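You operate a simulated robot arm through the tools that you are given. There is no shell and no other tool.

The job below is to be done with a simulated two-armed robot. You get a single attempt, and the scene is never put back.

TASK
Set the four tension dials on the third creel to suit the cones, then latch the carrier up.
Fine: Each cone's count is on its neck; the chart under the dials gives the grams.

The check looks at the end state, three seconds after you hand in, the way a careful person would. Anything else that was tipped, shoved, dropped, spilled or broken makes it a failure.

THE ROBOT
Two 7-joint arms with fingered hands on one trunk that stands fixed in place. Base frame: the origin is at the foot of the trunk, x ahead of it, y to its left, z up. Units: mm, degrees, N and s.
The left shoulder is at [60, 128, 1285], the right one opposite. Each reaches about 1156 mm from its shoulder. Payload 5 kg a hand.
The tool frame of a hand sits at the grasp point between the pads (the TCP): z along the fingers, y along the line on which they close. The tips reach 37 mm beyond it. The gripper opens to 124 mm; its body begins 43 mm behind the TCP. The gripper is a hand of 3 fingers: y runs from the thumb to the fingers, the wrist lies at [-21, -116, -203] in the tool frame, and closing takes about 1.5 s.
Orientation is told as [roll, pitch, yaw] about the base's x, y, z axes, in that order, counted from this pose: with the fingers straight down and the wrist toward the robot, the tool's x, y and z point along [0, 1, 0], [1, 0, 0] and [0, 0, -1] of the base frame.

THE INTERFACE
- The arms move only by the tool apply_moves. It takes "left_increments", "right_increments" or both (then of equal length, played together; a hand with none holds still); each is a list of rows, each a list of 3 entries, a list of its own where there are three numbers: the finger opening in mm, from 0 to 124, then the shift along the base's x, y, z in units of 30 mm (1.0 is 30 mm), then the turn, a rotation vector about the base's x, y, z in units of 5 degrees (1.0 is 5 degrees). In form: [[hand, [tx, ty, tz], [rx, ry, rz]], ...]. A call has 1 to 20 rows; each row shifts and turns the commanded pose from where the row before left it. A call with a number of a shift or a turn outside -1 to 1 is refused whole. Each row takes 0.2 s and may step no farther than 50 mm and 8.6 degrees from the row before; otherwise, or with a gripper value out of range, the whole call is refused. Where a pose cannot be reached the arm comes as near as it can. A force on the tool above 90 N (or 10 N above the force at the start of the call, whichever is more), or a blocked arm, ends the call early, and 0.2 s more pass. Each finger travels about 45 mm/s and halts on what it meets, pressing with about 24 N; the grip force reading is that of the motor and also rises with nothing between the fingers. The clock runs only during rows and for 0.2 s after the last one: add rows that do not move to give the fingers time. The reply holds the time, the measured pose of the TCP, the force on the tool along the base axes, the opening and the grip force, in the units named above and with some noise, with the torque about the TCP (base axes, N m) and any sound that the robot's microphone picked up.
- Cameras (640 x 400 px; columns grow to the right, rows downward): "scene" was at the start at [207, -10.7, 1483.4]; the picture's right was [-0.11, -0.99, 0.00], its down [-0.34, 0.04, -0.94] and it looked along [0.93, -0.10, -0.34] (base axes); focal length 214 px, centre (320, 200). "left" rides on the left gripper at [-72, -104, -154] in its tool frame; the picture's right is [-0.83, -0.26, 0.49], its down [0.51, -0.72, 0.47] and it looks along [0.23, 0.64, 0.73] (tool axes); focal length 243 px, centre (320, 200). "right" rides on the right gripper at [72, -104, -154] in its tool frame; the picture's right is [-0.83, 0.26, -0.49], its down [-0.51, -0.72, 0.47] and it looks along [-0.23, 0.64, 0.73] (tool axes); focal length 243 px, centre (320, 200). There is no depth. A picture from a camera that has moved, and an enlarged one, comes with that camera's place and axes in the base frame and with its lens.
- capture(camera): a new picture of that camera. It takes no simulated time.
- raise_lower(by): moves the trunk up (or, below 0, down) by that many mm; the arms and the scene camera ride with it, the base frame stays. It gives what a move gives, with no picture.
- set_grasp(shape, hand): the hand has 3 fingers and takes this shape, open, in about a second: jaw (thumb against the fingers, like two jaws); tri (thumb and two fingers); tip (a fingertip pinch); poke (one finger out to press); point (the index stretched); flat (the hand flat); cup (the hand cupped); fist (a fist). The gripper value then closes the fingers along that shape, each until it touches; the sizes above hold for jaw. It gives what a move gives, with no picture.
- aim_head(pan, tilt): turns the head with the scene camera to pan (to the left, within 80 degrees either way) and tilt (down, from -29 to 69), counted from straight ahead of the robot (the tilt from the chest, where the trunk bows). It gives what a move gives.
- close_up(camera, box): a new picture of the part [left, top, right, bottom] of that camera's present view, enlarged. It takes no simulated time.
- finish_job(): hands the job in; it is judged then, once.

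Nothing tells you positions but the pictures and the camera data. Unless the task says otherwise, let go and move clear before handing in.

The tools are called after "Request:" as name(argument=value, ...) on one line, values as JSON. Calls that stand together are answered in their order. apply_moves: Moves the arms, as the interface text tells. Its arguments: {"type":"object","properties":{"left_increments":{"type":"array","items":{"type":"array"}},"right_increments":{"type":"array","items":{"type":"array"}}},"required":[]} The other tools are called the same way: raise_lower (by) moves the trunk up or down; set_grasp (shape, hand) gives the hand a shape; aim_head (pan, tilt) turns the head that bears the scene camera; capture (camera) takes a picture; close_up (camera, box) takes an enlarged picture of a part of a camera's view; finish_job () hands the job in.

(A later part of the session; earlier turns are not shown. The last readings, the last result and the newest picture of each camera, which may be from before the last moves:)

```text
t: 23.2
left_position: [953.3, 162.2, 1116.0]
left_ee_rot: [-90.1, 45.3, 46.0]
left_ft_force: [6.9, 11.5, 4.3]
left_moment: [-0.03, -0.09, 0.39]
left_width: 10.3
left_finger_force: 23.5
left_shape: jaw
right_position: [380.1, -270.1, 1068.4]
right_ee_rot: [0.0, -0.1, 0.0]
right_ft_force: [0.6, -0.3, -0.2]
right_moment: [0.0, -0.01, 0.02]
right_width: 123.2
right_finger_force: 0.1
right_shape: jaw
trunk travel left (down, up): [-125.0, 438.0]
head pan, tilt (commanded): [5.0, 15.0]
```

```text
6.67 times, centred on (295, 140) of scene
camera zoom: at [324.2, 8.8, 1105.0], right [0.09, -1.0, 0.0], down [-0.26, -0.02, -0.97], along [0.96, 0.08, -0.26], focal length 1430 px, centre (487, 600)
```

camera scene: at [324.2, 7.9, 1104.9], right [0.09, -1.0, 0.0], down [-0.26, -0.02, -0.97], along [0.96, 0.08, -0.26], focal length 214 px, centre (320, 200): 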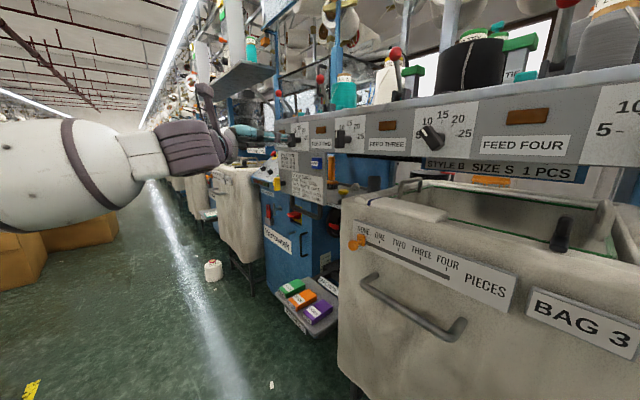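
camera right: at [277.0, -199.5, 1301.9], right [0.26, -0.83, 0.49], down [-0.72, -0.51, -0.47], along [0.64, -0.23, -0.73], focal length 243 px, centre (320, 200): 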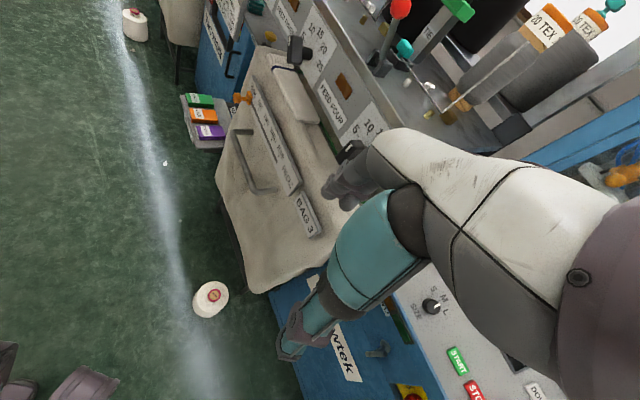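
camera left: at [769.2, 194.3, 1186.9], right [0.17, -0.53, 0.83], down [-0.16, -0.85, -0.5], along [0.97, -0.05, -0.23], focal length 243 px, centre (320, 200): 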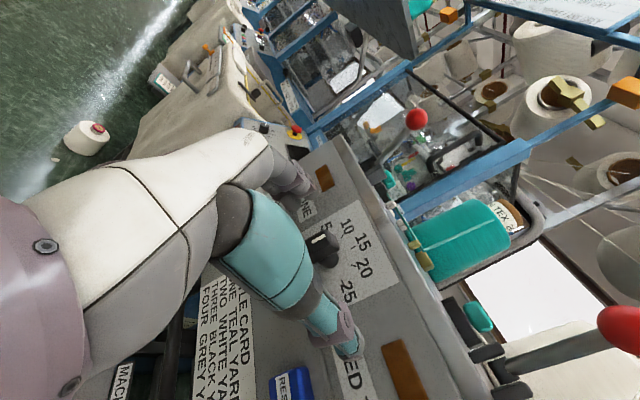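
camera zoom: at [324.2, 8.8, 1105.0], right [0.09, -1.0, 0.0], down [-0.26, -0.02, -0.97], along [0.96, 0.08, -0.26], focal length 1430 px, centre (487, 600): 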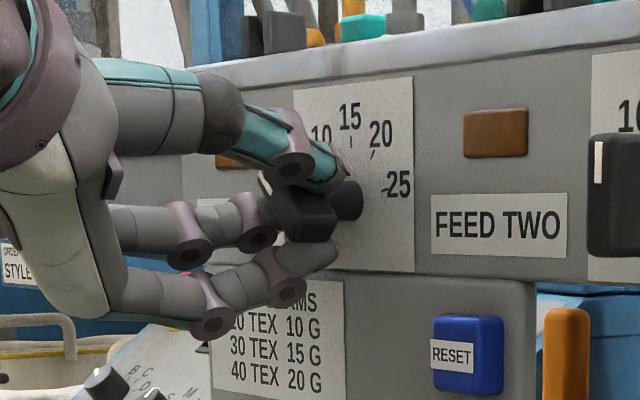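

The hand has turned 45°. I open only partly, then back straight off and look at the pointer.

Request:
apply_moves(left_increments=[[25, [0, 0, 0], [0, 0, 0]], [45, [0, 0, 0], [0, 0, 0]], [50, [0, 0, 0], [0, 0, 0]], [50, [-0.36, 0.348, 0], [0, 0, 0]], [50, [-0.54, 0.52, 0], [0, 0, 0]], [50, [-0.72, 0.695, 0], [0, 0, 0]], [60, [-0.72, 0.695, 0], [0, 0, 0]]])

Request:
close_up(camera="left", box=[220, 100, 460, 340])

Request:
close_up(camera="scene", box=[250, 110, 340, 170])

```text
t: 24.8
left_position: [881.1, 230.1, 1114.1]
left_ee_rot: [-90.1, 45.2, 46.1]
left_ft_force: [-0.5, -0.3, 0.0]
left_moment: [-0.02, -0.02, 0.01]
left_width: 59.4
left_finger_force: 0.1
left_shape: jaw
right_position: [380.1, -269.6, 1068.2]
right_ee_rot: [0.0, 0.0, 0.1]
right_ft_force: [0.1, 0.0, 0.1]
right_moment: [-0.04, 0.0, -0.01]
right_width: 123.3
right_finger_force: 0.1
right_shape: jaw
trunk travel left (down, up): [-125.0, 438.0]
head pan, tilt (commanded): [5.0, 15.0]
```

```text
1.67 times, centred on (340, 220) of left
camera zoom: at [754.7, 321.3, 1239.2], right [0.63, -0.05, 0.77], down [-0.26, -0.95, 0.15], along [0.73, -0.3, -0.62], focal length 404 px, centre (287, 167)
```

zoom: 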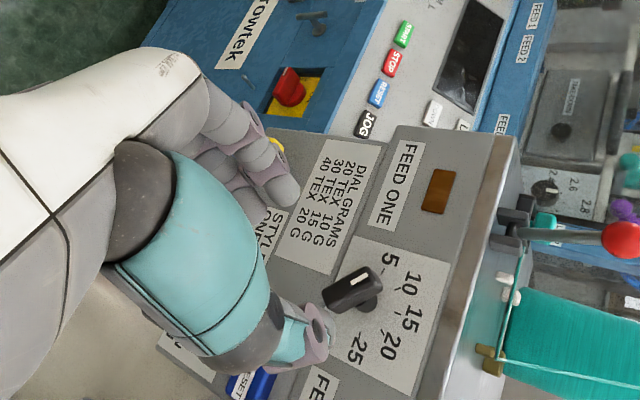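

```text
6.67 times, centred on (295, 140) of scene
camera zoom: at [322.9, 8.1, 1105.5], right [0.09, -1.0, 0.0], down [-0.26, -0.02, -0.97], along [0.96, 0.08, -0.26], focal length 1430 px, centre (487, 600)
```

zoom: 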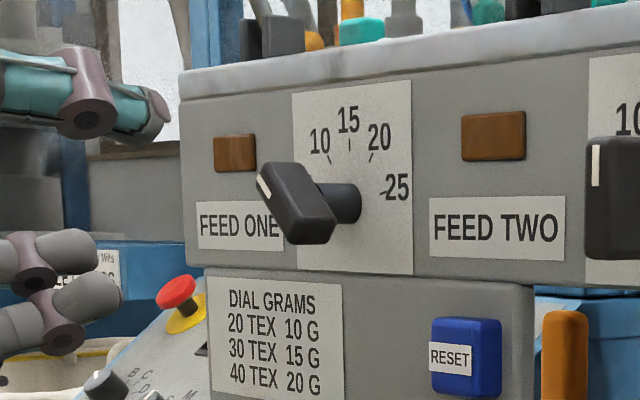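

Dial one now points toward 10. I enlarge it to measure the angle.

Request:
close_up(camera="left", box=[330, 230, 410, 290])

Request:
close_up(camera="scene", box=[280, 115, 315, 155])

```text
6.67 times, centred on (370, 260) of left
camera zoom: at [754.7, 321.3, 1239.2], right [0.63, -0.05, 0.77], down [-0.26, -0.95, 0.15], along [0.73, -0.3, -0.62], focal length 1618 px, centre (-13, -200)
```

zoom: 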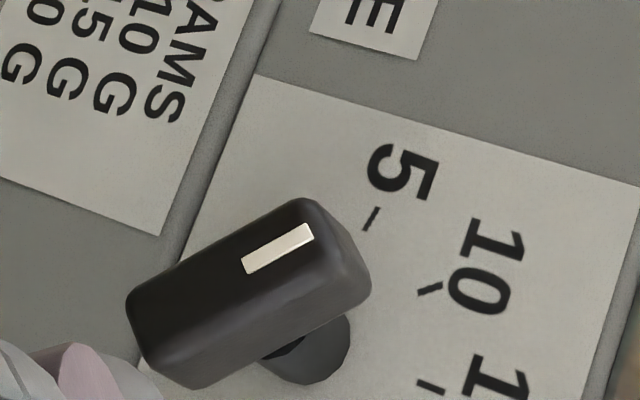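

```text
10.00 times, centred on (298, 135) of scene
camera zoom: at [322.9, 8.1, 1105.5], right [0.09, -1.0, 0.0], down [-0.26, -0.02, -0.97], along [0.96, 0.08, -0.26], focal length 2145 px, centre (545, 850)
```

zoom: 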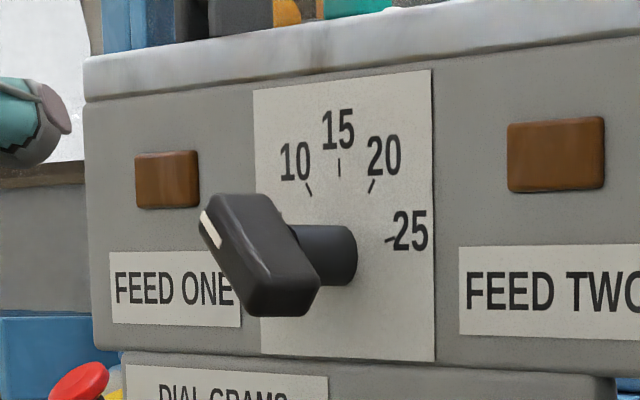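

Measuring the printed ticks, the numbers are 40° apart (10 at −40°, 20 at +40°), and dial one now sits near −45°. I go back in the same way, grip it and turn it back 5°.

Request:
apply_moves(left_increments=[[60, [0.72, -0.695, 0], [0, 0, 0]], [60, [0.72, -0.695, 0], [0, 0, 0]], [60, [0.54, -0.52, 0], [0, 0, 0]], [60, [0.36, -0.348, 0], [0, 0, 0]], [40, [0, 0, 0], [0, 0, 0]], [20, [0, 0, 0], [0, 0, 0]], [5, [0, 0, 0], [0, 0, 0]], [3, [0, 0, 0], [0, 0, 0]], [3, [0, 0, 0], [0, 0, 0]], [3, [0, 0, 0], [0, 0, 0]]])

Request:
apply_moves(left_increments=[[3, [0, 0, 0], [0.36, -0.348, 0]], [3, [0, 0, 0], [0.36, -0.348, 0]], [3, [0, 0, 0], [0, 0, 0]]])

Request:
close_up(camera="scene", box=[250, 110, 340, 170])

```text
t: 27.0
left_position: [952.4, 161.7, 1113.9]
left_ee_rot: [-90.0, 45.1, 46.1]
left_ft_force: [2.1, 0.8, -3.0]
left_moment: [0.05, 0.06, 0.11]
left_width: 10.8
left_finger_force: 23.8
left_shape: jaw
right_position: [381.9, -270.3, 1067.6]
right_ee_rot: [0.0, 0.0, -0.1]
right_ft_force: [0.3, 0.4, 0.2]
right_moment: [0.01, -0.05, -0.02]
right_width: 123.1
right_finger_force: 0.1
right_shape: jaw
trunk travel left (down, up): [-125.0, 438.0]
head pan, tilt (commanded): [5.0, 15.0]
```

```text
t: 27.8
left_position: [952.6, 160.7, 1114.2]
left_ee_rot: [-89.9, 40.2, 46.1]
left_ft_force: [0.6, 1.4, -2.8]
left_moment: [0.1, 0.07, 0.06]
left_width: 10.7
left_finger_force: 24.1
left_shape: jaw
right_position: [381.5, -271.0, 1069.3]
right_ee_rot: [0.1, 0.0, 0.0]
right_ft_force: [0.2, -0.3, 0.2]
right_moment: [0.0, -0.01, 0.01]
right_width: 123.2
right_finger_force: 0.0
right_shape: jaw
trunk travel left (down, up): [-125.0, 438.0]
head pan, tilt (commanded): [5.0, 15.0]
```

```text
6.67 times, centred on (295, 140) of scene
camera zoom: at [324.1, 7.8, 1105.0], right [0.09, -1.0, 0.0], down [-0.26, -0.02, -0.97], along [0.96, 0.08, -0.26], focal length 1430 px, centre (487, 600)
```

zoom: 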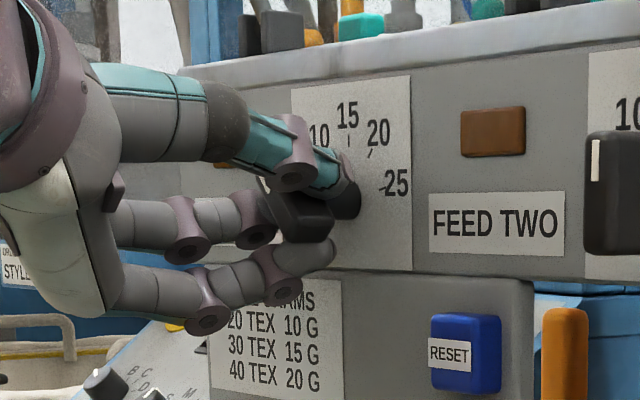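

Hand and knob are now at 40°. I open partly, back off and verify the reading.

Request:
apply_moves(left_increments=[[25, [0, 0, 0], [0, 0, 0]], [45, [0, 0, 0], [0, 0, 0]], [60, [0, 0, 0], [0, 0, 0]], [60, [-0.36, 0.348, 0], [0, 0, 0]], [60, [-0.54, 0.52, 0], [0, 0, 0]], [60, [-0.72, 0.695, 0], [0, 0, 0]], [60, [-0.72, 0.695, 0], [0, 0, 0]]])

Request:
close_up(camera="left", box=[320, 200, 440, 300])

Request:
close_up(camera="scene", box=[280, 115, 315, 155])

```text
t: 29.4
left_position: [881.7, 229.3, 1115.2]
left_ee_rot: [-90.1, 40.0, 45.8]
left_ft_force: [0.0, 0.6, -0.6]
left_moment: [0.02, 0.02, -0.04]
left_width: 59.5
left_finger_force: 0.0
left_shape: jaw
right_position: [379.8, -269.3, 1068.8]
right_ee_rot: [-0.1, 0.0, 0.0]
right_ft_force: [-0.8, 0.0, 0.2]
right_moment: [0.0, -0.02, 0.02]
right_width: 123.3
right_finger_force: 0.0
right_shape: jaw
trunk travel left (down, up): [-125.0, 438.0]
head pan, tilt (commanded): [5.0, 15.0]
```

```text
4.00 times, centred on (380, 250) of left
camera zoom: at [748.4, 313.2, 1237.6], right [0.59, -0.1, 0.8], down [-0.27, -0.96, 0.08], along [0.76, -0.26, -0.59], focal length 970 px, centre (80, 0)
```

zoom: 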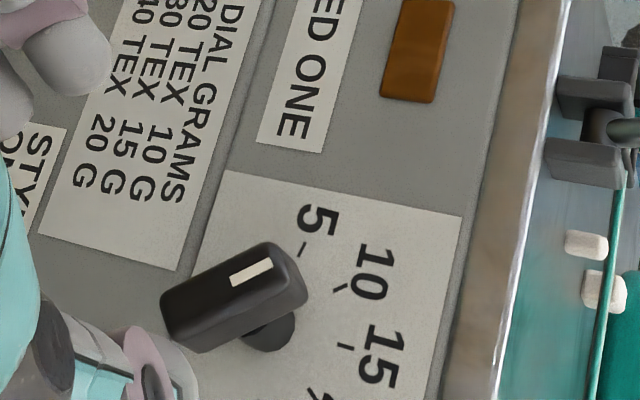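

```text
10.00 times, centred on (298, 135) of scene
camera zoom: at [322.9, 8.2, 1105.5], right [0.09, -1.0, 0.0], down [-0.26, -0.02, -0.97], along [0.96, 0.08, -0.26], focal length 2145 px, centre (545, 850)
```

zoom: 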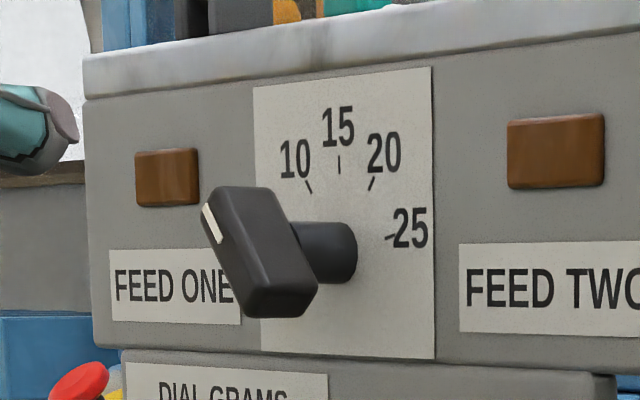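

Dial one reads 10. Next is dial two (15 → 20, clockwise 40°): I turn the hand level again while sliding right along the panel to a pre-grasp in front of it.

Request:
apply_moves(left_increments=[[60, [-0.468, -0.697, -0.01], [0.719, -0.695, 0]], [60, [-0.468, -0.697, -0.01], [0.719, -0.695, 0]], [70, [-0.468, -0.697, -0.01], [0.719, -0.695, 0]], [80, [-0.468, -0.697, -0.01], [0.719, -0.695, 0]], [80, [-0.468, -0.697, -0.01], [0.719, -0.695, 0]], [80, [-0.468, -0.697, -0.01], [0.719, -0.695, 0]], [80, [-0.468, -0.697, -0.01], [0.719, -0.695, 0]], [80, [-0.468, -0.697, -0.01], [0.719, -0.695, 0]], [80, [0, 0, 0], [0, 0, 0]]])

Request:
capture(camera="left")

Request:
capture(camera="scene")

```text
t: 31.4
left_position: [772.0, 62.8, 1111.8]
left_ee_rot: [-90.1, 0.1, 46.0]
left_ft_force: [-0.1, -0.3, 0.2]
left_moment: [-0.03, -0.03, -0.02]
left_width: 79.6
left_finger_force: 0.0
left_shape: jaw
right_position: [380.9, -269.0, 1068.8]
right_ee_rot: [0.0, 0.0, -0.1]
right_ft_force: [-0.5, 1.0, 0.2]
right_moment: [0.03, 0.01, 0.01]
right_width: 123.1
right_finger_force: 0.0
right_shape: jaw
trunk travel left (down, up): [-125.0, 438.0]
head pan, tilt (commanded): [5.0, 15.0]
```

```text
taken
camera left: at [587.7, 95.2, 1184.3], right [0.17, -0.53, 0.83], down [-0.16, -0.85, -0.51], along [0.97, -0.05, -0.23], focal length 243 px, centre (320, 200)
```

left: 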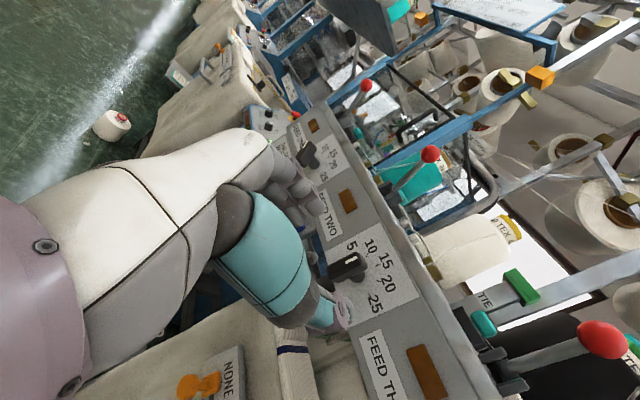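

```text
taken
camera scene: at [323.7, 8.1, 1105.1], right [0.09, -1.0, 0.0], down [-0.26, -0.02, -0.97], along [0.96, 0.08, -0.26], focal length 214 px, centre (320, 200)
```

scene: 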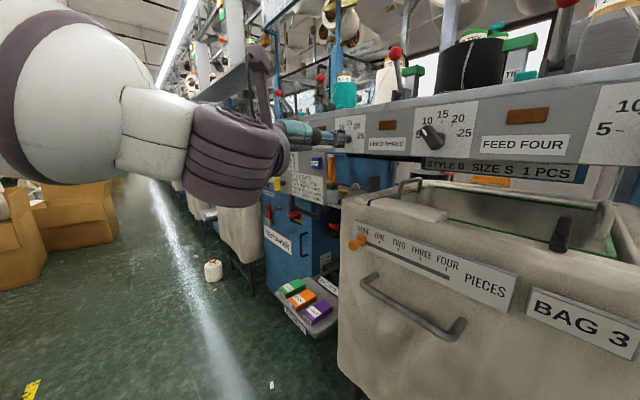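

The jaw is squared up on dial two, with the knob where predicted. I move in, close on it.

Request:
apply_moves(left_increments=[[80, [0.349, -0.365, 0.01], [0, 0, 0]], [80, [0.349, -0.365, 0.01], [0, 0, 0]], [80, [0.349, -0.365, 0.01], [0, 0, 0]], [80, [0.349, -0.365, 0.01], [0, 0, 0]], [80, [0, 0, 0], [0, 0, 0]]])

Request:
apply_moves(left_increments=[[50, [0, 0, 0], [0, 0, 0]], [30, [0, 0, 0], [0, 0, 0]], [12, [0, 0, 0], [0, 0, 0]], [3, [0, 0, 0], [0, 0, 0]], [3, [0, 0, 0], [0, 0, 0]], [3, [0, 0, 0], [0, 0, 0]]])

Request:
close_up(camera="left", box=[220, 150, 420, 380])

Request:
close_up(camera="scene", box=[280, 90, 400, 180])

```text
t: 32.6
left_position: [811.4, 18.8, 1115.1]
left_ee_rot: [-90.2, 0.1, 46.0]
left_ft_force: [-0.1, -0.3, 1.1]
left_moment: [0.0, -0.02, -0.03]
left_width: 79.6
left_finger_force: 0.0
left_shape: jaw
right_position: [380.3, -270.7, 1067.6]
right_ee_rot: [0.0, 0.0, -0.1]
right_ft_force: [0.4, -0.3, 1.0]
right_moment: [0.01, 0.01, 0.0]
right_width: 123.2
right_finger_force: 0.1
right_shape: jaw
trunk travel left (down, up): [-125.0, 438.0]
head pan, tilt (commanded): [5.0, 15.0]
```

```text
t: 34.0
left_position: [811.7, 17.4, 1114.2]
left_ee_rot: [-90.2, 0.1, 46.0]
left_ft_force: [2.2, 0.9, 1.0]
left_moment: [-0.03, -0.03, 0.05]
left_width: 12.2
left_finger_force: 24.3
left_shape: jaw
right_position: [380.9, -269.5, 1067.7]
right_ee_rot: [0.0, -0.1, 0.1]
right_ft_force: [0.5, -0.4, -1.5]
right_moment: [0.02, -0.04, -0.01]
right_width: 123.5
right_finger_force: 0.0
right_shape: jaw
trunk travel left (down, up): [-125.0, 438.0]
head pan, tilt (commanded): [5.0, 15.0]
```

```text
1.74 times, centred on (320, 265) of left
camera zoom: at [629.9, 50.8, 1186.4], right [0.17, -0.53, 0.83], down [-0.16, -0.85, -0.5], along [0.97, -0.05, -0.23], focal length 422 px, centre (320, 87)
```

zoom: 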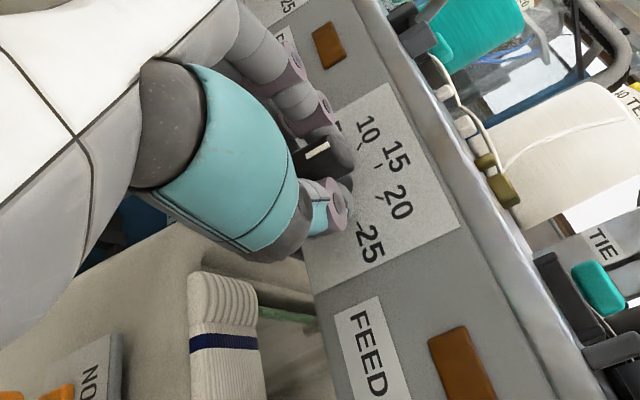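

```text
4.44 times, centred on (340, 135) of scene
camera zoom: at [323.9, 7.6, 1105.1], right [0.09, -1.0, 0.0], down [-0.26, -0.02, -0.97], along [0.96, 0.08, -0.26], focal length 953 px, centre (231, 489)
```

zoom: 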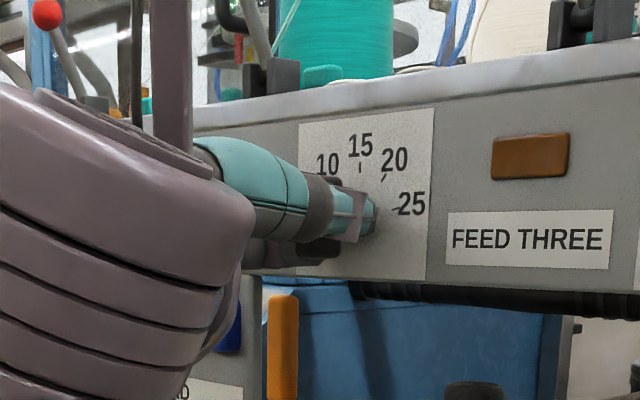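

Dial two is gripped, and the bag turns out to sit well behind and below, so the wrist can swing freely. I turn clockwise 20° first.

Request:
apply_moves(left_increments=[[3, [0, 0, 0], [0.719, -0.695, 0]], [3, [0, 0, 0], [0.719, -0.695, 0]], [3, [0, 0, 0], [0.719, -0.695, 0]], [3, [0, 0, 0], [0.719, -0.695, 0]]])

Request:
close_up(camera="left", box=[220, 150, 420, 380])

```text
t: 35.0
left_position: [811.5, 19.8, 1114.4]
left_ee_rot: [-89.8, -9.8, 46.0]
left_ft_force: [7.3, -8.3, -4.4]
left_moment: [0.06, 0.09, -0.01]
left_width: 11.9
left_finger_force: 23.8
left_shape: jaw
left hand out of reach, approached as far as the arm can: row 2, 3, 4
right_position: [382.0, -271.5, 1068.3]
right_ee_rot: [0.1, 0.1, -0.1]
right_ft_force: [-0.5, 0.8, 0.3]
right_moment: [-0.01, 0.0, 0.02]
right_width: 123.3
right_finger_force: 0.0
right_shape: jaw
trunk travel left (down, up): [-125.0, 438.0]
head pan, tilt (commanded): [5.0, 15.0]
```

```text
1.74 times, centred on (320, 265) of left
camera zoom: at [622.2, 43.2, 1168.5], right [0.08, -0.63, 0.77], down [-0.1, -0.78, -0.62], along [0.99, -0.02, -0.12], focal length 422 px, centre (320, 87)
```

zoom: 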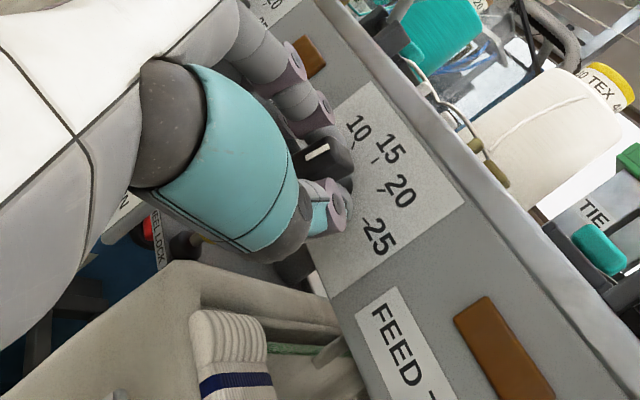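

The wrist runs out of travel at about +10° in this direction, so clockwise turns can't be done by gripping this way. I release the knob, back off and look, then consider a one-finger push.

Request:
apply_moves(left_increments=[[25, [0, 0, 0], [0, 0, 0]], [45, [0, 0, 0], [0, 0, 0]], [60, [0, 0, 0], [0, 0, 0]], [80, [-0.36, 0.348, 0], [0, 0, 0]], [80, [-0.54, 0.52, 0], [0, 0, 0]], [80, [-0.72, 0.695, 0], [0, 0, 0]], [80, [-0.72, 0.695, 0], [0, 0, 0]]])

Request:
close_up(camera="left", box=[280, 200, 440, 340])

Request:
close_up(camera="scene", box=[320, 100, 380, 160])

```text
t: 36.6
left_position: [739.3, 87.6, 1117.0]
left_ee_rot: [-89.9, -9.8, 46.1]
left_ft_force: [-0.8, 0.5, -0.2]
left_moment: [-0.01, -0.01, 0.02]
left_width: 79.7
left_finger_force: 0.1
left_shape: jaw
right_position: [380.4, -270.6, 1068.8]
right_ee_rot: [-0.1, -0.1, 0.0]
right_ft_force: [-0.4, -0.6, 0.7]
right_moment: [0.01, -0.02, 0.03]
right_width: 123.3
right_finger_force: 0.0
right_shape: jaw
trunk travel left (down, up): [-125.0, 438.0]
head pan, tilt (commanded): [5.0, 15.0]
```

```text
2.86 times, centred on (360, 270) of left
camera zoom: at [548.5, 111.5, 1169.4], right [0.08, -0.63, 0.77], down [-0.09, -0.78, -0.62], along [0.99, -0.02, -0.12], focal length 693 px, centre (206, 0)
```

zoom: 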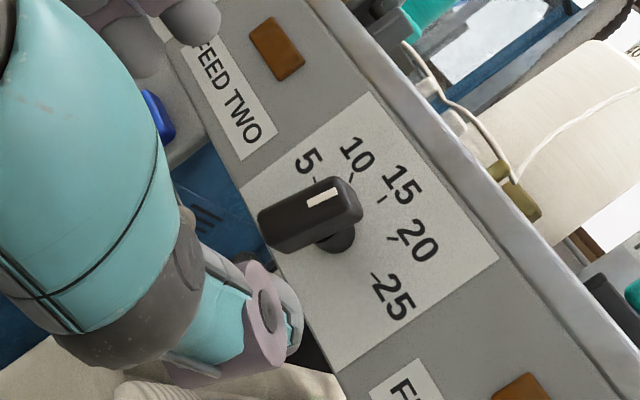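

```text
6.67 times, centred on (350, 130) of scene
camera zoom: at [322.6, 7.8, 1105.6], right [0.09, -1.0, 0.0], down [-0.26, -0.02, -0.97], along [0.96, 0.08, -0.26], focal length 1430 px, centre (120, 667)
```

zoom: 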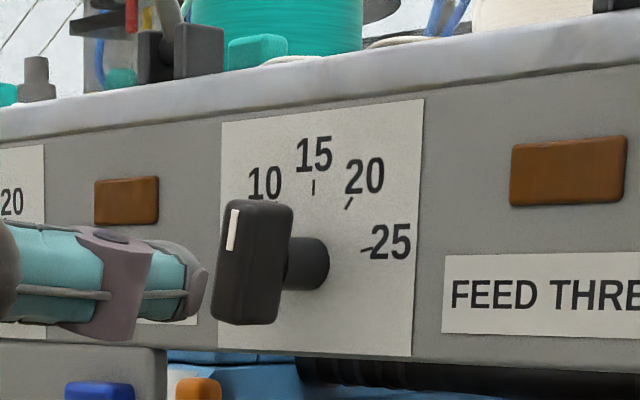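

Dial two stands at about +10° past 15. Since the roll limit seems to be at one end of the forearm's travel, I try turning the hand the other way round (counter-clockwise) in free space, to see if it can reach the upside-down grip.

Request:
apply_moves(left_increments=[[80, [0, 0, 0], [-0.719, 0.695, 0]], [80, [0, 0, 0], [-0.719, 0.695, 0]], [80, [0, 0, 0], [-0.719, 0.695, 0]], [80, [0, 0, 0], [-0.719, 0.695, 0]], [80, [0, 0, 0], [-0.719, 0.695, 0]], [80, [0, 0, 0], [-0.719, 0.695, 0]], [80, [0, 0, 0], [-0.719, 0.695, 0]], [80, [0, 0, 0], [-0.719, 0.695, 0]], [80, [0, 0, 0], [-0.719, 0.695, 0]], [80, [0, 0, 0], [-0.719, 0.695, 0]], [80, [0, 0, 0], [-0.719, 0.695, 0]], [80, [0, 0, 0], [-0.719, 0.695, 0]], [80, [0, 0, 0], [-0.719, 0.695, 0]], [80, [0, 0, 0], [-0.719, 0.695, 0]], [80, [0, 0, 0], [-0.719, 0.695, 0]], [80, [0, 0, 0], [-0.719, 0.695, 0]], [80, [0, 0, 0], [-0.719, 0.695, 0]], [80, [0, 0, 0], [-0.719, 0.695, 0]]])

Request:
capture(camera="scene")

Request:
capture(camera="left")

```text
t: 40.4
left_position: [739.7, 87.3, 1116.3]
left_ee_rot: [-89.4, 80.2, 46.7]
left_ft_force: [0.4, 0.2, 0.2]
left_moment: [-0.02, 0.02, 0.0]
left_width: 79.6
left_finger_force: 0.1
left_shape: jaw
right_position: [381.4, -269.0, 1069.3]
right_ee_rot: [0.0, 0.0, 0.0]
right_ft_force: [0.7, 0.0, 0.0]
right_moment: [0.0, -0.03, -0.01]
right_width: 123.3
right_finger_force: 0.1
right_shape: jaw
trunk travel left (down, up): [-125.0, 438.0]
head pan, tilt (commanded): [5.0, 15.0]
```

```text
taken
camera scene: at [323.6, 7.6, 1105.2], right [0.09, -1.0, 0.0], down [-0.26, -0.02, -0.97], along [0.96, 0.08, -0.26], focal length 214 px, centre (320, 200)
```

scene: 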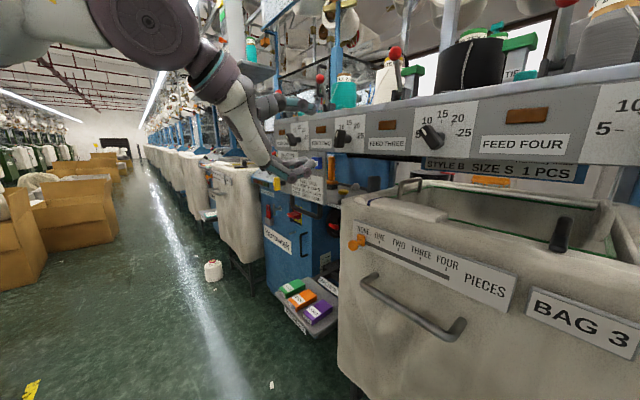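

```text
taken
camera left: at [667.8, 233.6, 1231.2], right [0.89, 0.21, 0.4], down [-0.09, -0.78, 0.62], along [0.44, -0.59, -0.67], focal length 243 px, centre (320, 200)
```

left: 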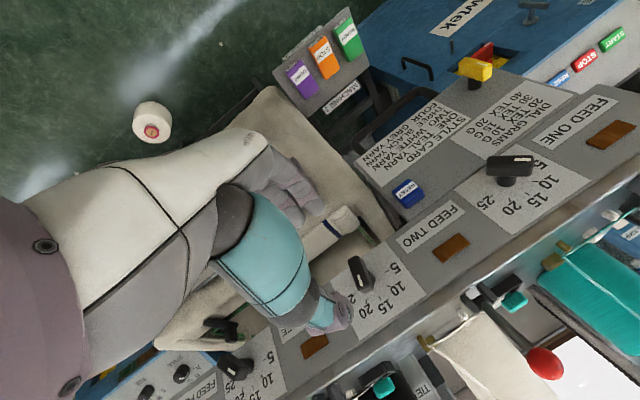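

The hand turned freely to −80°. I carry on counter-clockwise toward −170°.

Request:
apply_moves(left_increments=[[80, [0, 0, 0], [-0.719, 0.695, 0]], [80, [0, 0, 0], [-0.719, 0.695, 0]], [80, [0, 0, 0], [-0.719, 0.695, 0]], [80, [0, 0, 0], [-0.719, 0.695, 0]], [80, [0, 0, 0], [-0.719, 0.695, 0]], [80, [0, 0, 0], [-0.719, 0.695, 0]], [80, [0, 0, 0], [-0.719, 0.695, 0]], [80, [0, 0, 0], [-0.719, 0.695, 0]], [80, [0, 0, 0], [-0.719, 0.695, 0]], [80, [0, 0, 0], [-0.719, 0.695, 0]], [80, [0, 0, 0], [-0.719, 0.695, 0]], [80, [0, 0, 0], [-0.719, 0.695, 0]]])

Request:
capture(camera="scene")

Request:
capture(camera="left")

```text
t: 43.0
left_position: [741.8, 87.4, 1115.5]
left_ee_rot: [90.1, 39.9, -134.2]
left_ft_force: [1.0, 0.1, 0.0]
left_moment: [-0.03, 0.03, -0.03]
left_width: 79.7
left_finger_force: 0.1
left_shape: jaw
right_position: [379.2, -270.5, 1068.1]
right_ee_rot: [0.0, 0.0, 0.0]
right_ft_force: [-0.1, -0.8, 0.3]
right_moment: [0.0, -0.01, -0.01]
right_width: 123.2
right_finger_force: 0.0
right_shape: jaw
trunk travel left (down, up): [-125.0, 438.0]
head pan, tilt (commanded): [5.0, 15.0]
```

```text
taken
camera scene: at [323.9, 7.7, 1105.1], right [0.09, -1.0, 0.0], down [-0.26, -0.02, -0.97], along [0.96, 0.08, -0.26], focal length 214 px, centre (320, 200)
```

scene: 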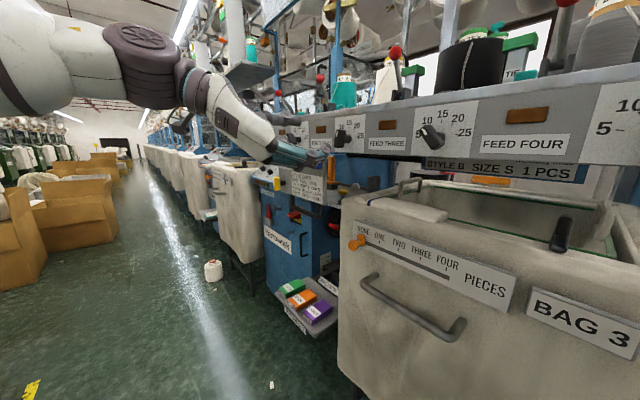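

```text
taken
camera left: at [718.9, 286.0, 1127.1], right [0.86, 0.18, -0.47], down [0.5, -0.16, 0.85], along [0.08, -0.97, -0.23], focal length 243 px, centre (320, 200)
```

left: 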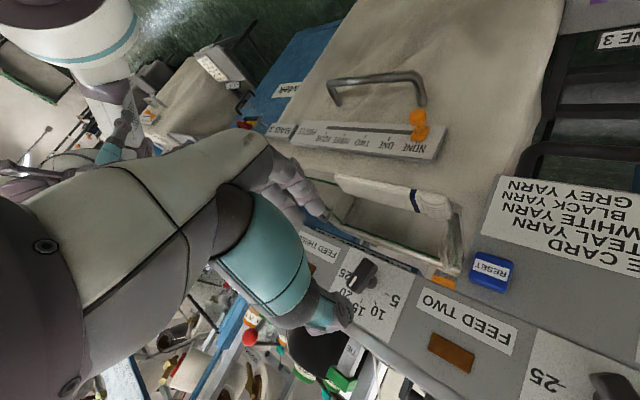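

It reaches −140° with no trouble, and that is just the end angle I need for 20. I go on to −170° to match dial two's present angle.

Request:
apply_moves(left_increments=[[80, [0, 0, 0], [-0.719, 0.695, 0]], [80, [0, 0, 0], [-0.719, 0.695, 0]], [80, [0, 0, 0], [-0.719, 0.695, 0]], [80, [0, 0, 0], [-0.719, 0.695, 0]], [80, [0, 0, 0], [-0.719, 0.695, 0]], [80, [0, 0, 0], [-0.719, 0.695, 0]], [80, [0, 0, 0], [0, 0, 0]]])

Request:
capture(camera="left")

Request:
close_up(camera="scene", box=[220, 90, 400, 200])

```text
t: 44.6
left_position: [741.2, 86.5, 1116.7]
left_ee_rot: [90.0, 10.0, -134.2]
left_ft_force: [-0.6, 0.1, 0.1]
left_moment: [0.03, 0.01, 0.01]
left_width: 80.1
left_finger_force: 0.0
left_shape: jaw
right_position: [381.5, -270.2, 1068.7]
right_ee_rot: [0.1, 0.0, -0.1]
right_ft_force: [0.5, -0.3, -0.6]
right_moment: [0.0, 0.0, 0.01]
right_width: 123.2
right_finger_force: 0.1
right_shape: jaw
trunk travel left (down, up): [-125.0, 438.0]
head pan, tilt (commanded): [5.0, 15.0]
```

```text
taken
camera left: at [711.1, 277.8, 1062.5], right [0.63, -0.05, -0.77], down [0.77, 0.12, 0.62], along [0.06, -0.99, 0.12], focal length 243 px, centre (320, 200)
```

left: 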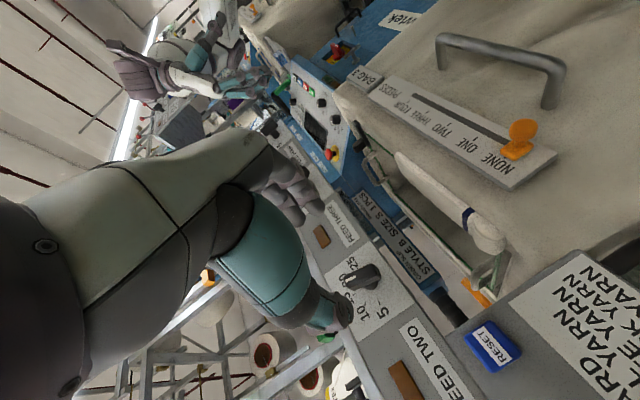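

```text
3.56 times, centred on (310, 145) of scene
camera zoom: at [323.4, 7.4, 1105.3], right [0.09, -1.0, 0.0], down [-0.26, -0.02, -0.97], along [0.96, 0.08, -0.26], focal length 763 px, centre (356, 396)
```

zoom: 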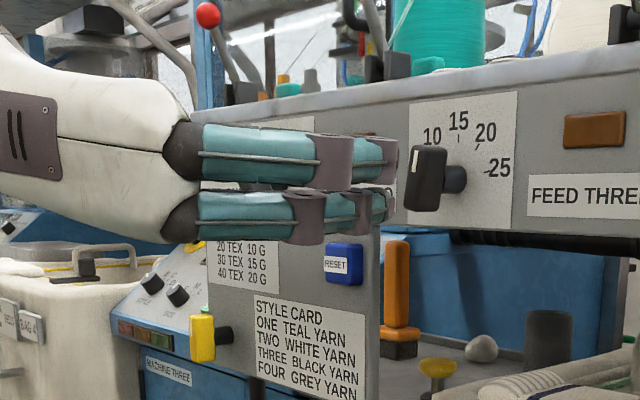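

The hand now points at dial two upside-down at −170°, matching the bar. I move in and grip.

Request:
apply_moves(left_increments=[[80, [0.606, -0.5625, -0.03], [0, 0, 0]], [80, [0.606, -0.5625, -0.03], [0, 0, 0]], [80, [0.606, -0.5625, -0.03], [0, 0, 0]], [80, [0.606, -0.5625, -0.03], [0, 0, 0]], [80, [0, 0, 0], [0, 0, 0]]])

Request:
close_up(camera="scene", box=[260, 90, 400, 180])

Request:
close_up(camera="left", box=[220, 150, 420, 380])

```text
t: 45.8
left_position: [814.4, 18.8, 1112.7]
left_ee_rot: [90.1, 10.1, -134.1]
left_ft_force: [-0.5, -0.3, 1.4]
left_moment: [0.0, -0.04, -0.01]
left_width: 79.4
left_finger_force: 0.1
left_shape: jaw
right_position: [379.1, -270.6, 1068.2]
right_ee_rot: [0.0, 0.0, 0.0]
right_ft_force: [0.3, 0.7, 0.1]
right_moment: [-0.02, -0.03, 0.02]
right_width: 123.2
right_finger_force: 0.1
right_shape: jaw
trunk travel left (down, up): [-125.0, 438.0]
head pan, tilt (commanded): [5.0, 15.0]
```

```text
4.44 times, centred on (330, 135) of scene
camera zoom: at [323.2, 7.9, 1105.3], right [0.09, -1.0, 0.0], down [-0.26, -0.02, -0.97], along [0.96, 0.08, -0.26], focal length 953 px, centre (276, 489)
```

zoom: 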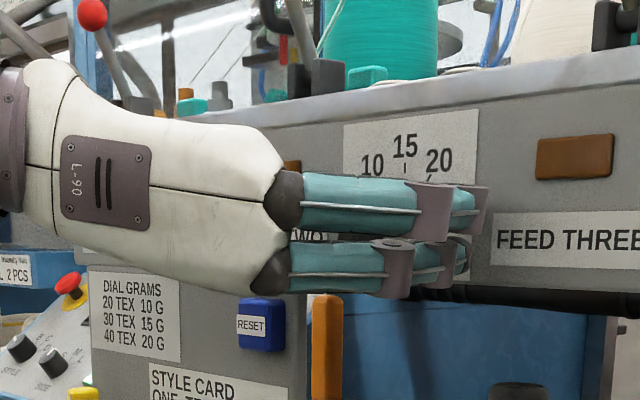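

```text
1.74 times, centred on (320, 265) of left
camera zoom: at [784.0, 209.4, 1059.3], right [0.63, -0.06, -0.77], down [0.77, 0.12, 0.63], along [0.06, -0.99, 0.12], focal length 422 px, centre (320, 87)
```

zoom: 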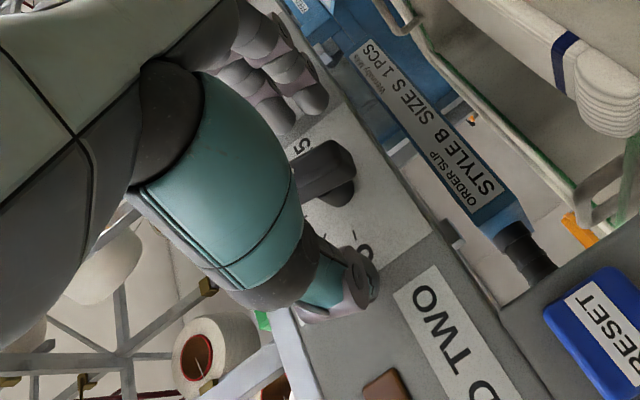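

The bar sits between the fingers. I close on it and turn clockwise 30°.

Request:
apply_moves(left_increments=[[50, [0, 0, 0], [0, 0, 0]], [30, [0, 0, 0], [0, 0, 0]], [12, [0, 0, 0], [0, 0, 0]], [3, [0, 0, 0], [0, 0, 0]], [3, [0, 0, 0], [0, 0, 0]], [3, [0, 0, 0], [0, 0, 0]]])

Request:
apply_moves(left_increments=[[3, [0, 0, 0], [0.719, -0.695, 0]], [3, [0, 0, 0], [0.719, -0.695, 0]], [3, [0, 0, 0], [0.719, -0.695, 0]], [3, [0, 0, 0], [0.719, -0.695, 0]], [3, [0, 0, 0], [0.719, -0.695, 0]], [3, [0, 0, 0], [0.719, -0.695, 0]], [3, [0, 0, 0], [0, 0, 0]]])

Request:
close_up(camera="scene", box=[260, 90, 400, 180])

Request:
close_up(camera="left", box=[220, 150, 420, 380])

```text
t: 47.2
left_position: [815.1, 19.3, 1112.3]
left_ee_rot: [89.9, 10.0, -134.1]
left_ft_force: [1.1, -0.8, 0.3]
left_moment: [-0.03, 0.03, -0.02]
left_width: 11.8
left_finger_force: 24.4
left_shape: jaw
right_position: [381.9, -270.7, 1069.1]
right_ee_rot: [0.0, -0.1, 0.0]
right_ft_force: [0.1, 0.2, -0.3]
right_moment: [0.01, 0.0, -0.01]
right_width: 122.8
right_finger_force: 0.1
right_shape: jaw
trunk travel left (down, up): [-125.0, 438.0]
head pan, tilt (commanded): [5.0, 15.0]
```

```text
t: 48.8
left_position: [815.6, 20.2, 1112.0]
left_ee_rot: [90.0, 40.1, -134.1]
left_ft_force: [6.4, -2.7, 3.6]
left_moment: [-0.11, -0.05, 0.06]
left_width: 11.7
left_finger_force: 23.9
left_shape: jaw
right_position: [380.4, -270.7, 1067.9]
right_ee_rot: [0.0, 0.0, 0.0]
right_ft_force: [-0.2, -0.3, 0.8]
right_moment: [-0.01, -0.01, -0.01]
right_width: 123.1
right_finger_force: 0.1
right_shape: jaw
trunk travel left (down, up): [-125.0, 438.0]
head pan, tilt (commanded): [5.0, 15.0]
```

```text
4.44 times, centred on (330, 135) of scene
camera zoom: at [324.1, 7.2, 1105.0], right [0.09, -1.0, 0.0], down [-0.26, -0.02, -0.97], along [0.96, 0.08, -0.26], focal length 953 px, centre (276, 489)
```

zoom: 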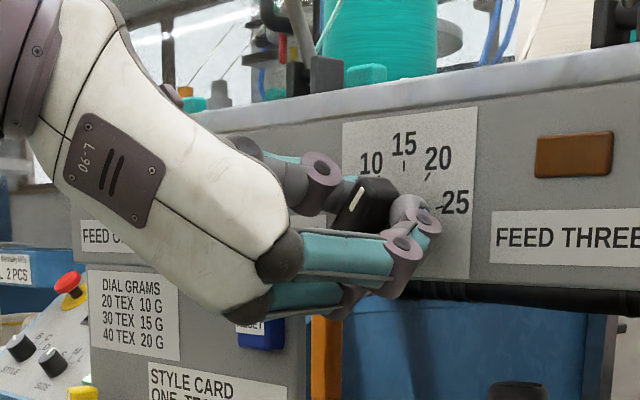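

```text
1.74 times, centred on (320, 265) of left
camera zoom: at [792.3, 217.9, 1123.7], right [0.86, 0.18, -0.47], down [0.5, -0.17, 0.85], along [0.08, -0.97, -0.24], focal length 422 px, centre (320, 87)
```

zoom: 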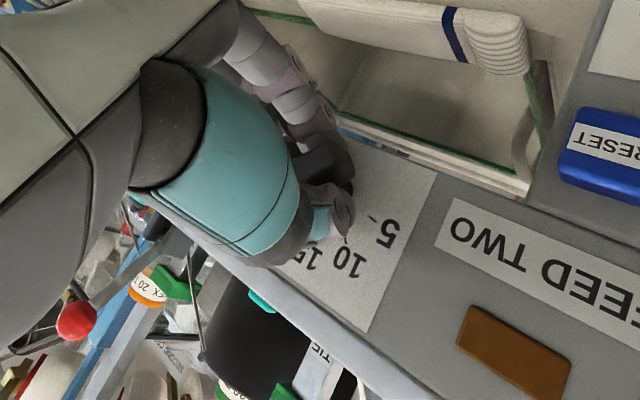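

Dial two's bar has followed to about +40°. I open partly, back off and check.

Request:
apply_moves(left_increments=[[25, [0, 0, 0], [0, 0, 0]], [45, [0, 0, 0], [0, 0, 0]], [60, [0, 0, 0], [0, 0, 0]], [60, [-0.36, 0.348, 0], [0, 0, 0]], [60, [-0.54, 0.52, 0], [0, 0, 0]], [60, [-0.72, 0.695, 0], [0, 0, 0]], [60, [-0.72, 0.695, 0], [0, 0, 0]]])

Request:
close_up(camera="scene", box=[320, 100, 380, 160])

Request:
close_up(camera="left", box=[280, 200, 440, 340])

```text
t: 50.4
left_position: [743.7, 87.6, 1112.5]
left_ee_rot: [90.1, 40.1, -134.1]
left_ft_force: [-0.4, 0.4, -0.3]
left_moment: [-0.01, 0.0, 0.0]
left_width: 59.8
left_finger_force: 0.0
left_shape: jaw
right_position: [379.6, -269.8, 1068.7]
right_ee_rot: [0.1, -0.1, 0.0]
right_ft_force: [-0.6, 0.2, 0.4]
right_moment: [-0.03, 0.02, 0.02]
right_width: 123.3
right_finger_force: 0.1
right_shape: jaw
trunk travel left (down, up): [-125.0, 438.0]
head pan, tilt (commanded): [5.0, 15.0]
```

```text
6.67 times, centred on (350, 130) of scene
camera zoom: at [322.9, 8.0, 1105.5], right [0.09, -1.0, 0.0], down [-0.26, -0.02, -0.97], along [0.96, 0.08, -0.26], focal length 1430 px, centre (120, 667)
```

zoom: 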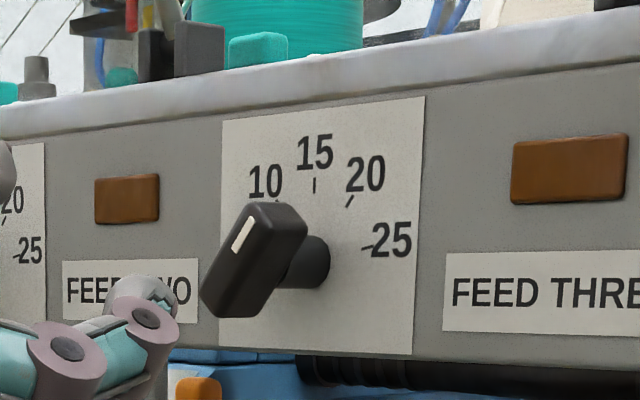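

```text
2.86 times, centred on (360, 270) of left
camera zoom: at [721.0, 286.0, 1124.4], right [0.86, 0.18, -0.47], down [0.5, -0.16, 0.85], along [0.08, -0.97, -0.23], focal length 693 px, centre (206, 0)
```

zoom: 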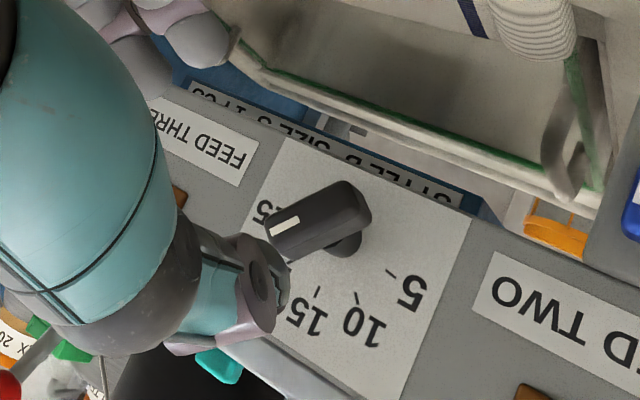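

Dial two reads 20 (left view gives +40°). For dials three and four I need the hand between −220° and −180°, so I slide right toward dial three while turning on counter-clockwise, and close the idle right hand to keep it slim.

Request:
apply_moves(left_increments=[[60, [-0.291, -0.302, 0], [-0.719, 0.695, 0]], [60, [-0.291, -0.302, 0], [-0.719, 0.695, 0]], [60, [-0.291, -0.302, 0], [-0.719, 0.695, 0]], [60, [-0.291, -0.302, 0], [-0.719, 0.695, 0]], [60, [-0.291, -0.302, 0], [-0.719, 0.695, 0]], [60, [-0.291, -0.302, 0], [-0.719, 0.695, 0]], [60, [-0.291, -0.302, 0], [-0.719, 0.695, 0]], [60, [-0.291, -0.302, 0], [-0.719, 0.695, 0]]], right_increments=[[80, [0, 0, 0], [0, 0, 0]], [50, [0, 0, 0], [0, 0, 0]], [20, [0, 0, 0], [0, 0, 0]], [0, [0, 0, 0], [0, 0, 0]], [0, [0, 0, 0], [0, 0, 0]], [0, [0, 0, 0], [0, 0, 0]], [0, [0, 0, 0], [0, 0, 0]], [0, [0, 0, 0], [0, 0, 0]]])

Request:
capture(camera="scene")

Request:
capture(camera="left")

```text
t: 52.2
left_position: [674.0, 14.6, 1111.8]
left_ee_rot: [90.0, -0.1, -134.1]
left_ft_force: [0.1, 0.3, 0.3]
left_moment: [0.0, 0.0, -0.01]
left_width: 59.5
left_finger_force: 0.1
left_shape: jaw
right_position: [381.0, -269.7, 1068.3]
right_ee_rot: [0.0, 0.0, 0.0]
right_ft_force: [0.7, -0.8, 0.1]
right_moment: [-0.01, 0.0, -0.01]
right_width: 0.1
right_finger_force: 15.3
right_shape: jaw
trunk travel left (down, up): [-125.0, 438.0]
head pan, tilt (commanded): [5.0, 15.0]
```

```text
taken
camera scene: at [323.9, 7.8, 1105.1], right [0.09, -1.0, 0.0], down [-0.26, -0.02, -0.97], along [0.96, 0.08, -0.26], focal length 214 px, centre (320, 200)
```

scene: 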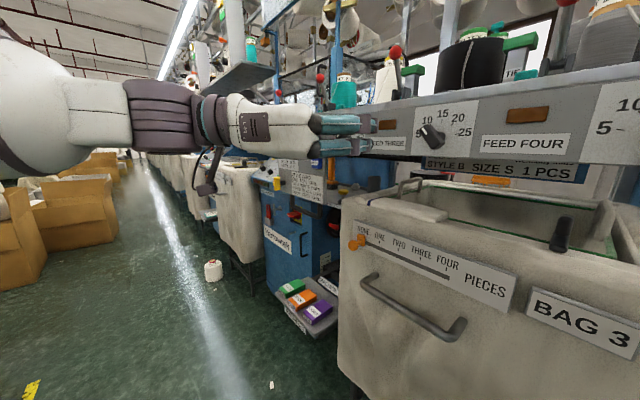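

```text
taken
camera left: at [636.8, 197.4, 1039.1], right [0.54, -0.16, -0.83], down [0.84, 0.19, 0.51], along [0.08, -0.97, 0.23], focal length 243 px, centre (320, 200)
```

left: 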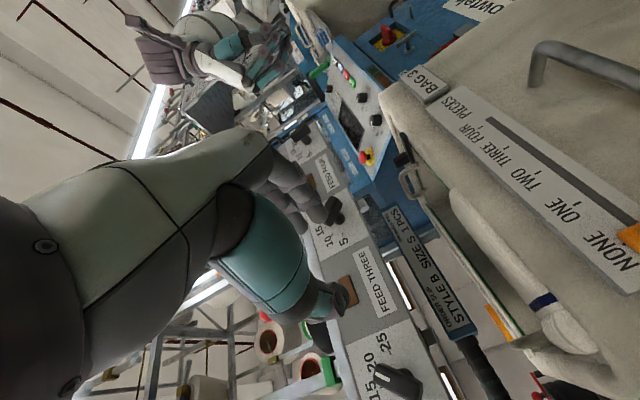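

The hand is at −180° halfway to dial three with no limit met. I continue.

Request:
apply_moves(left_increments=[[60, [-0.291, -0.302, 0], [-0.719, 0.695, 0]], [60, [-0.291, -0.302, 0], [-0.719, 0.695, 0]], [60, [-0.291, -0.302, 0], [-0.719, 0.695, 0]], [60, [-0.291, -0.302, 0], [-0.719, 0.695, 0]], [60, [-0.291, -0.302, 0], [-0.719, 0.695, 0]], [60, [-0.291, -0.302, 0], [-0.719, 0.695, 0]], [60, [-0.291, -0.302, 0], [-0.719, 0.695, 0]], [60, [-0.291, -0.302, 0], [-0.719, 0.695, 0]]])

Request:
capture(camera="scene")

Request:
capture(camera="left")

```text
t: 54.0
left_position: [606.6, -58.4, 1110.7]
left_ee_rot: [90.0, -40.0, -134.0]
left_ft_force: [0.7, -0.1, 0.4]
left_moment: [-0.03, 0.0, 0.02]
left_width: 59.8
left_finger_force: 0.0
left_shape: jaw
right_position: [382.7, -270.5, 1066.7]
right_ee_rot: [0.0, 0.2, 0.0]
right_ft_force: [-0.4, 0.2, -0.6]
right_moment: [0.04, -0.01, 0.05]
right_width: 0.0
right_finger_force: 23.9
right_shape: jaw
trunk travel left (down, up): [-125.0, 438.0]
head pan, tilt (commanded): [5.0, 15.0]
```

```text
taken
camera scene: at [325.8, 7.0, 1104.3], right [0.09, -1.0, 0.0], down [-0.26, -0.02, -0.97], along [0.96, 0.08, -0.26], focal length 214 px, centre (320, 200)
```

scene: 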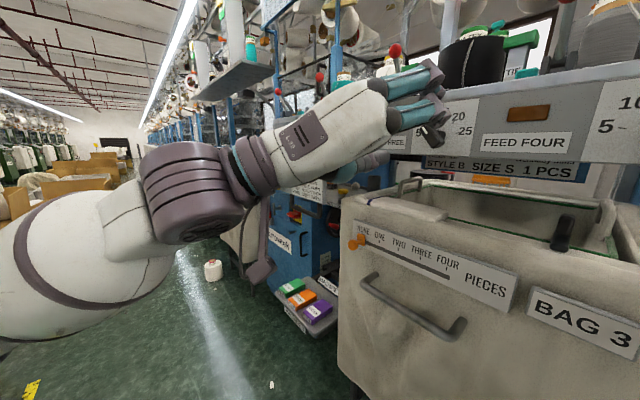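

```text
taken
camera left: at [519.4, 72.8, 987.6], right [0.12, -0.58, -0.8], down [0.95, 0.3, -0.08], along [0.29, -0.75, 0.59], focal length 243 px, centre (320, 200)
```

left: 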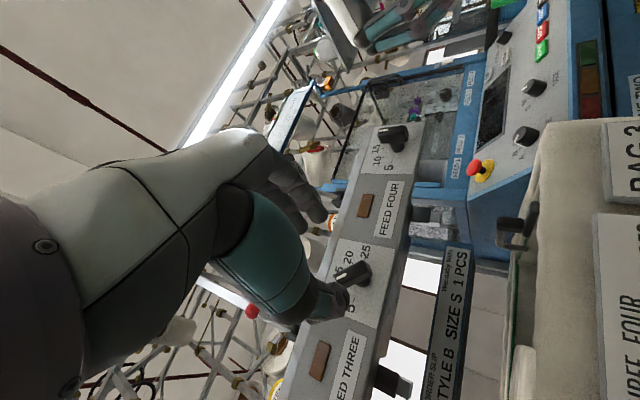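

Dial three lies exactly where predicted in the left view. I move in on it at −220° and grip.

Request:
apply_moves(left_increments=[[60, [0.558, -0.552, 0.02], [0, 0, 0]], [60, [0.558, -0.552, 0.02], [0, 0, 0]], [60, [0.558, -0.552, 0.02], [0, 0, 0]], [60, [0.558, -0.552, 0.02], [0, 0, 0]], [60, [0, 0, 0], [0, 0, 0]]])

Request:
close_up(camera="left", box=[220, 150, 420, 380])

Request:
close_up(camera="scene", box=[340, 60, 500, 180])

```text
t: 55.2
left_position: [671.0, -123.8, 1115.5]
left_ee_rot: [90.2, -39.8, -134.1]
left_ft_force: [0.2, 0.6, 0.6]
left_moment: [-0.02, 0.05, -0.02]
left_width: 60.1
left_finger_force: 0.1
left_shape: jaw
right_position: [380.6, -270.3, 1068.8]
right_ee_rot: [0.0, 0.1, 0.1]
right_ft_force: [0.4, -0.2, -1.7]
right_moment: [0.02, 0.04, 0.02]
right_width: 0.0
right_finger_force: 24.1
right_shape: jaw
trunk travel left (down, up): [-125.0, 438.0]
head pan, tilt (commanded): [5.0, 15.0]
```

```text
1.74 times, centred on (320, 265) of left
camera zoom: at [584.6, 6.7, 991.5], right [0.12, -0.58, -0.8], down [0.95, 0.3, -0.07], along [0.29, -0.75, 0.59], focal length 422 px, centre (320, 87)
```

zoom: 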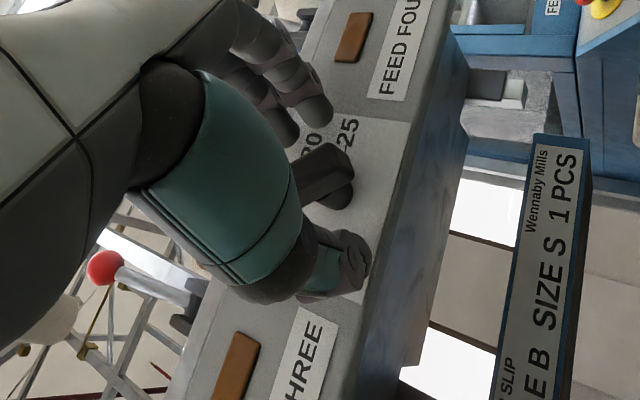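

```text
3.33 times, centred on (420, 120) of scene
camera zoom: at [323.5, 7.7, 1105.2], right [0.09, -1.0, 0.0], down [-0.26, -0.02, -0.97], along [0.96, 0.08, -0.26], focal length 715 px, centre (-13, 467)
```

zoom: 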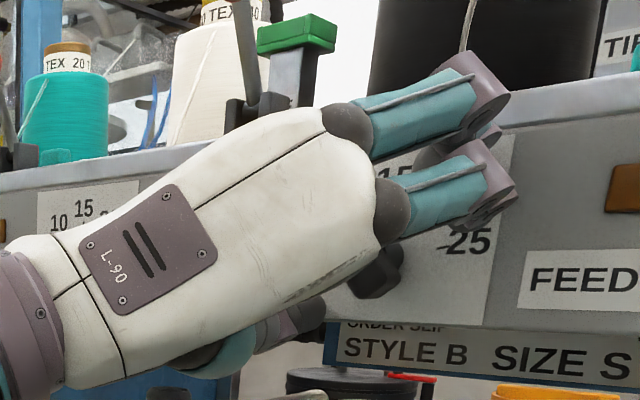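

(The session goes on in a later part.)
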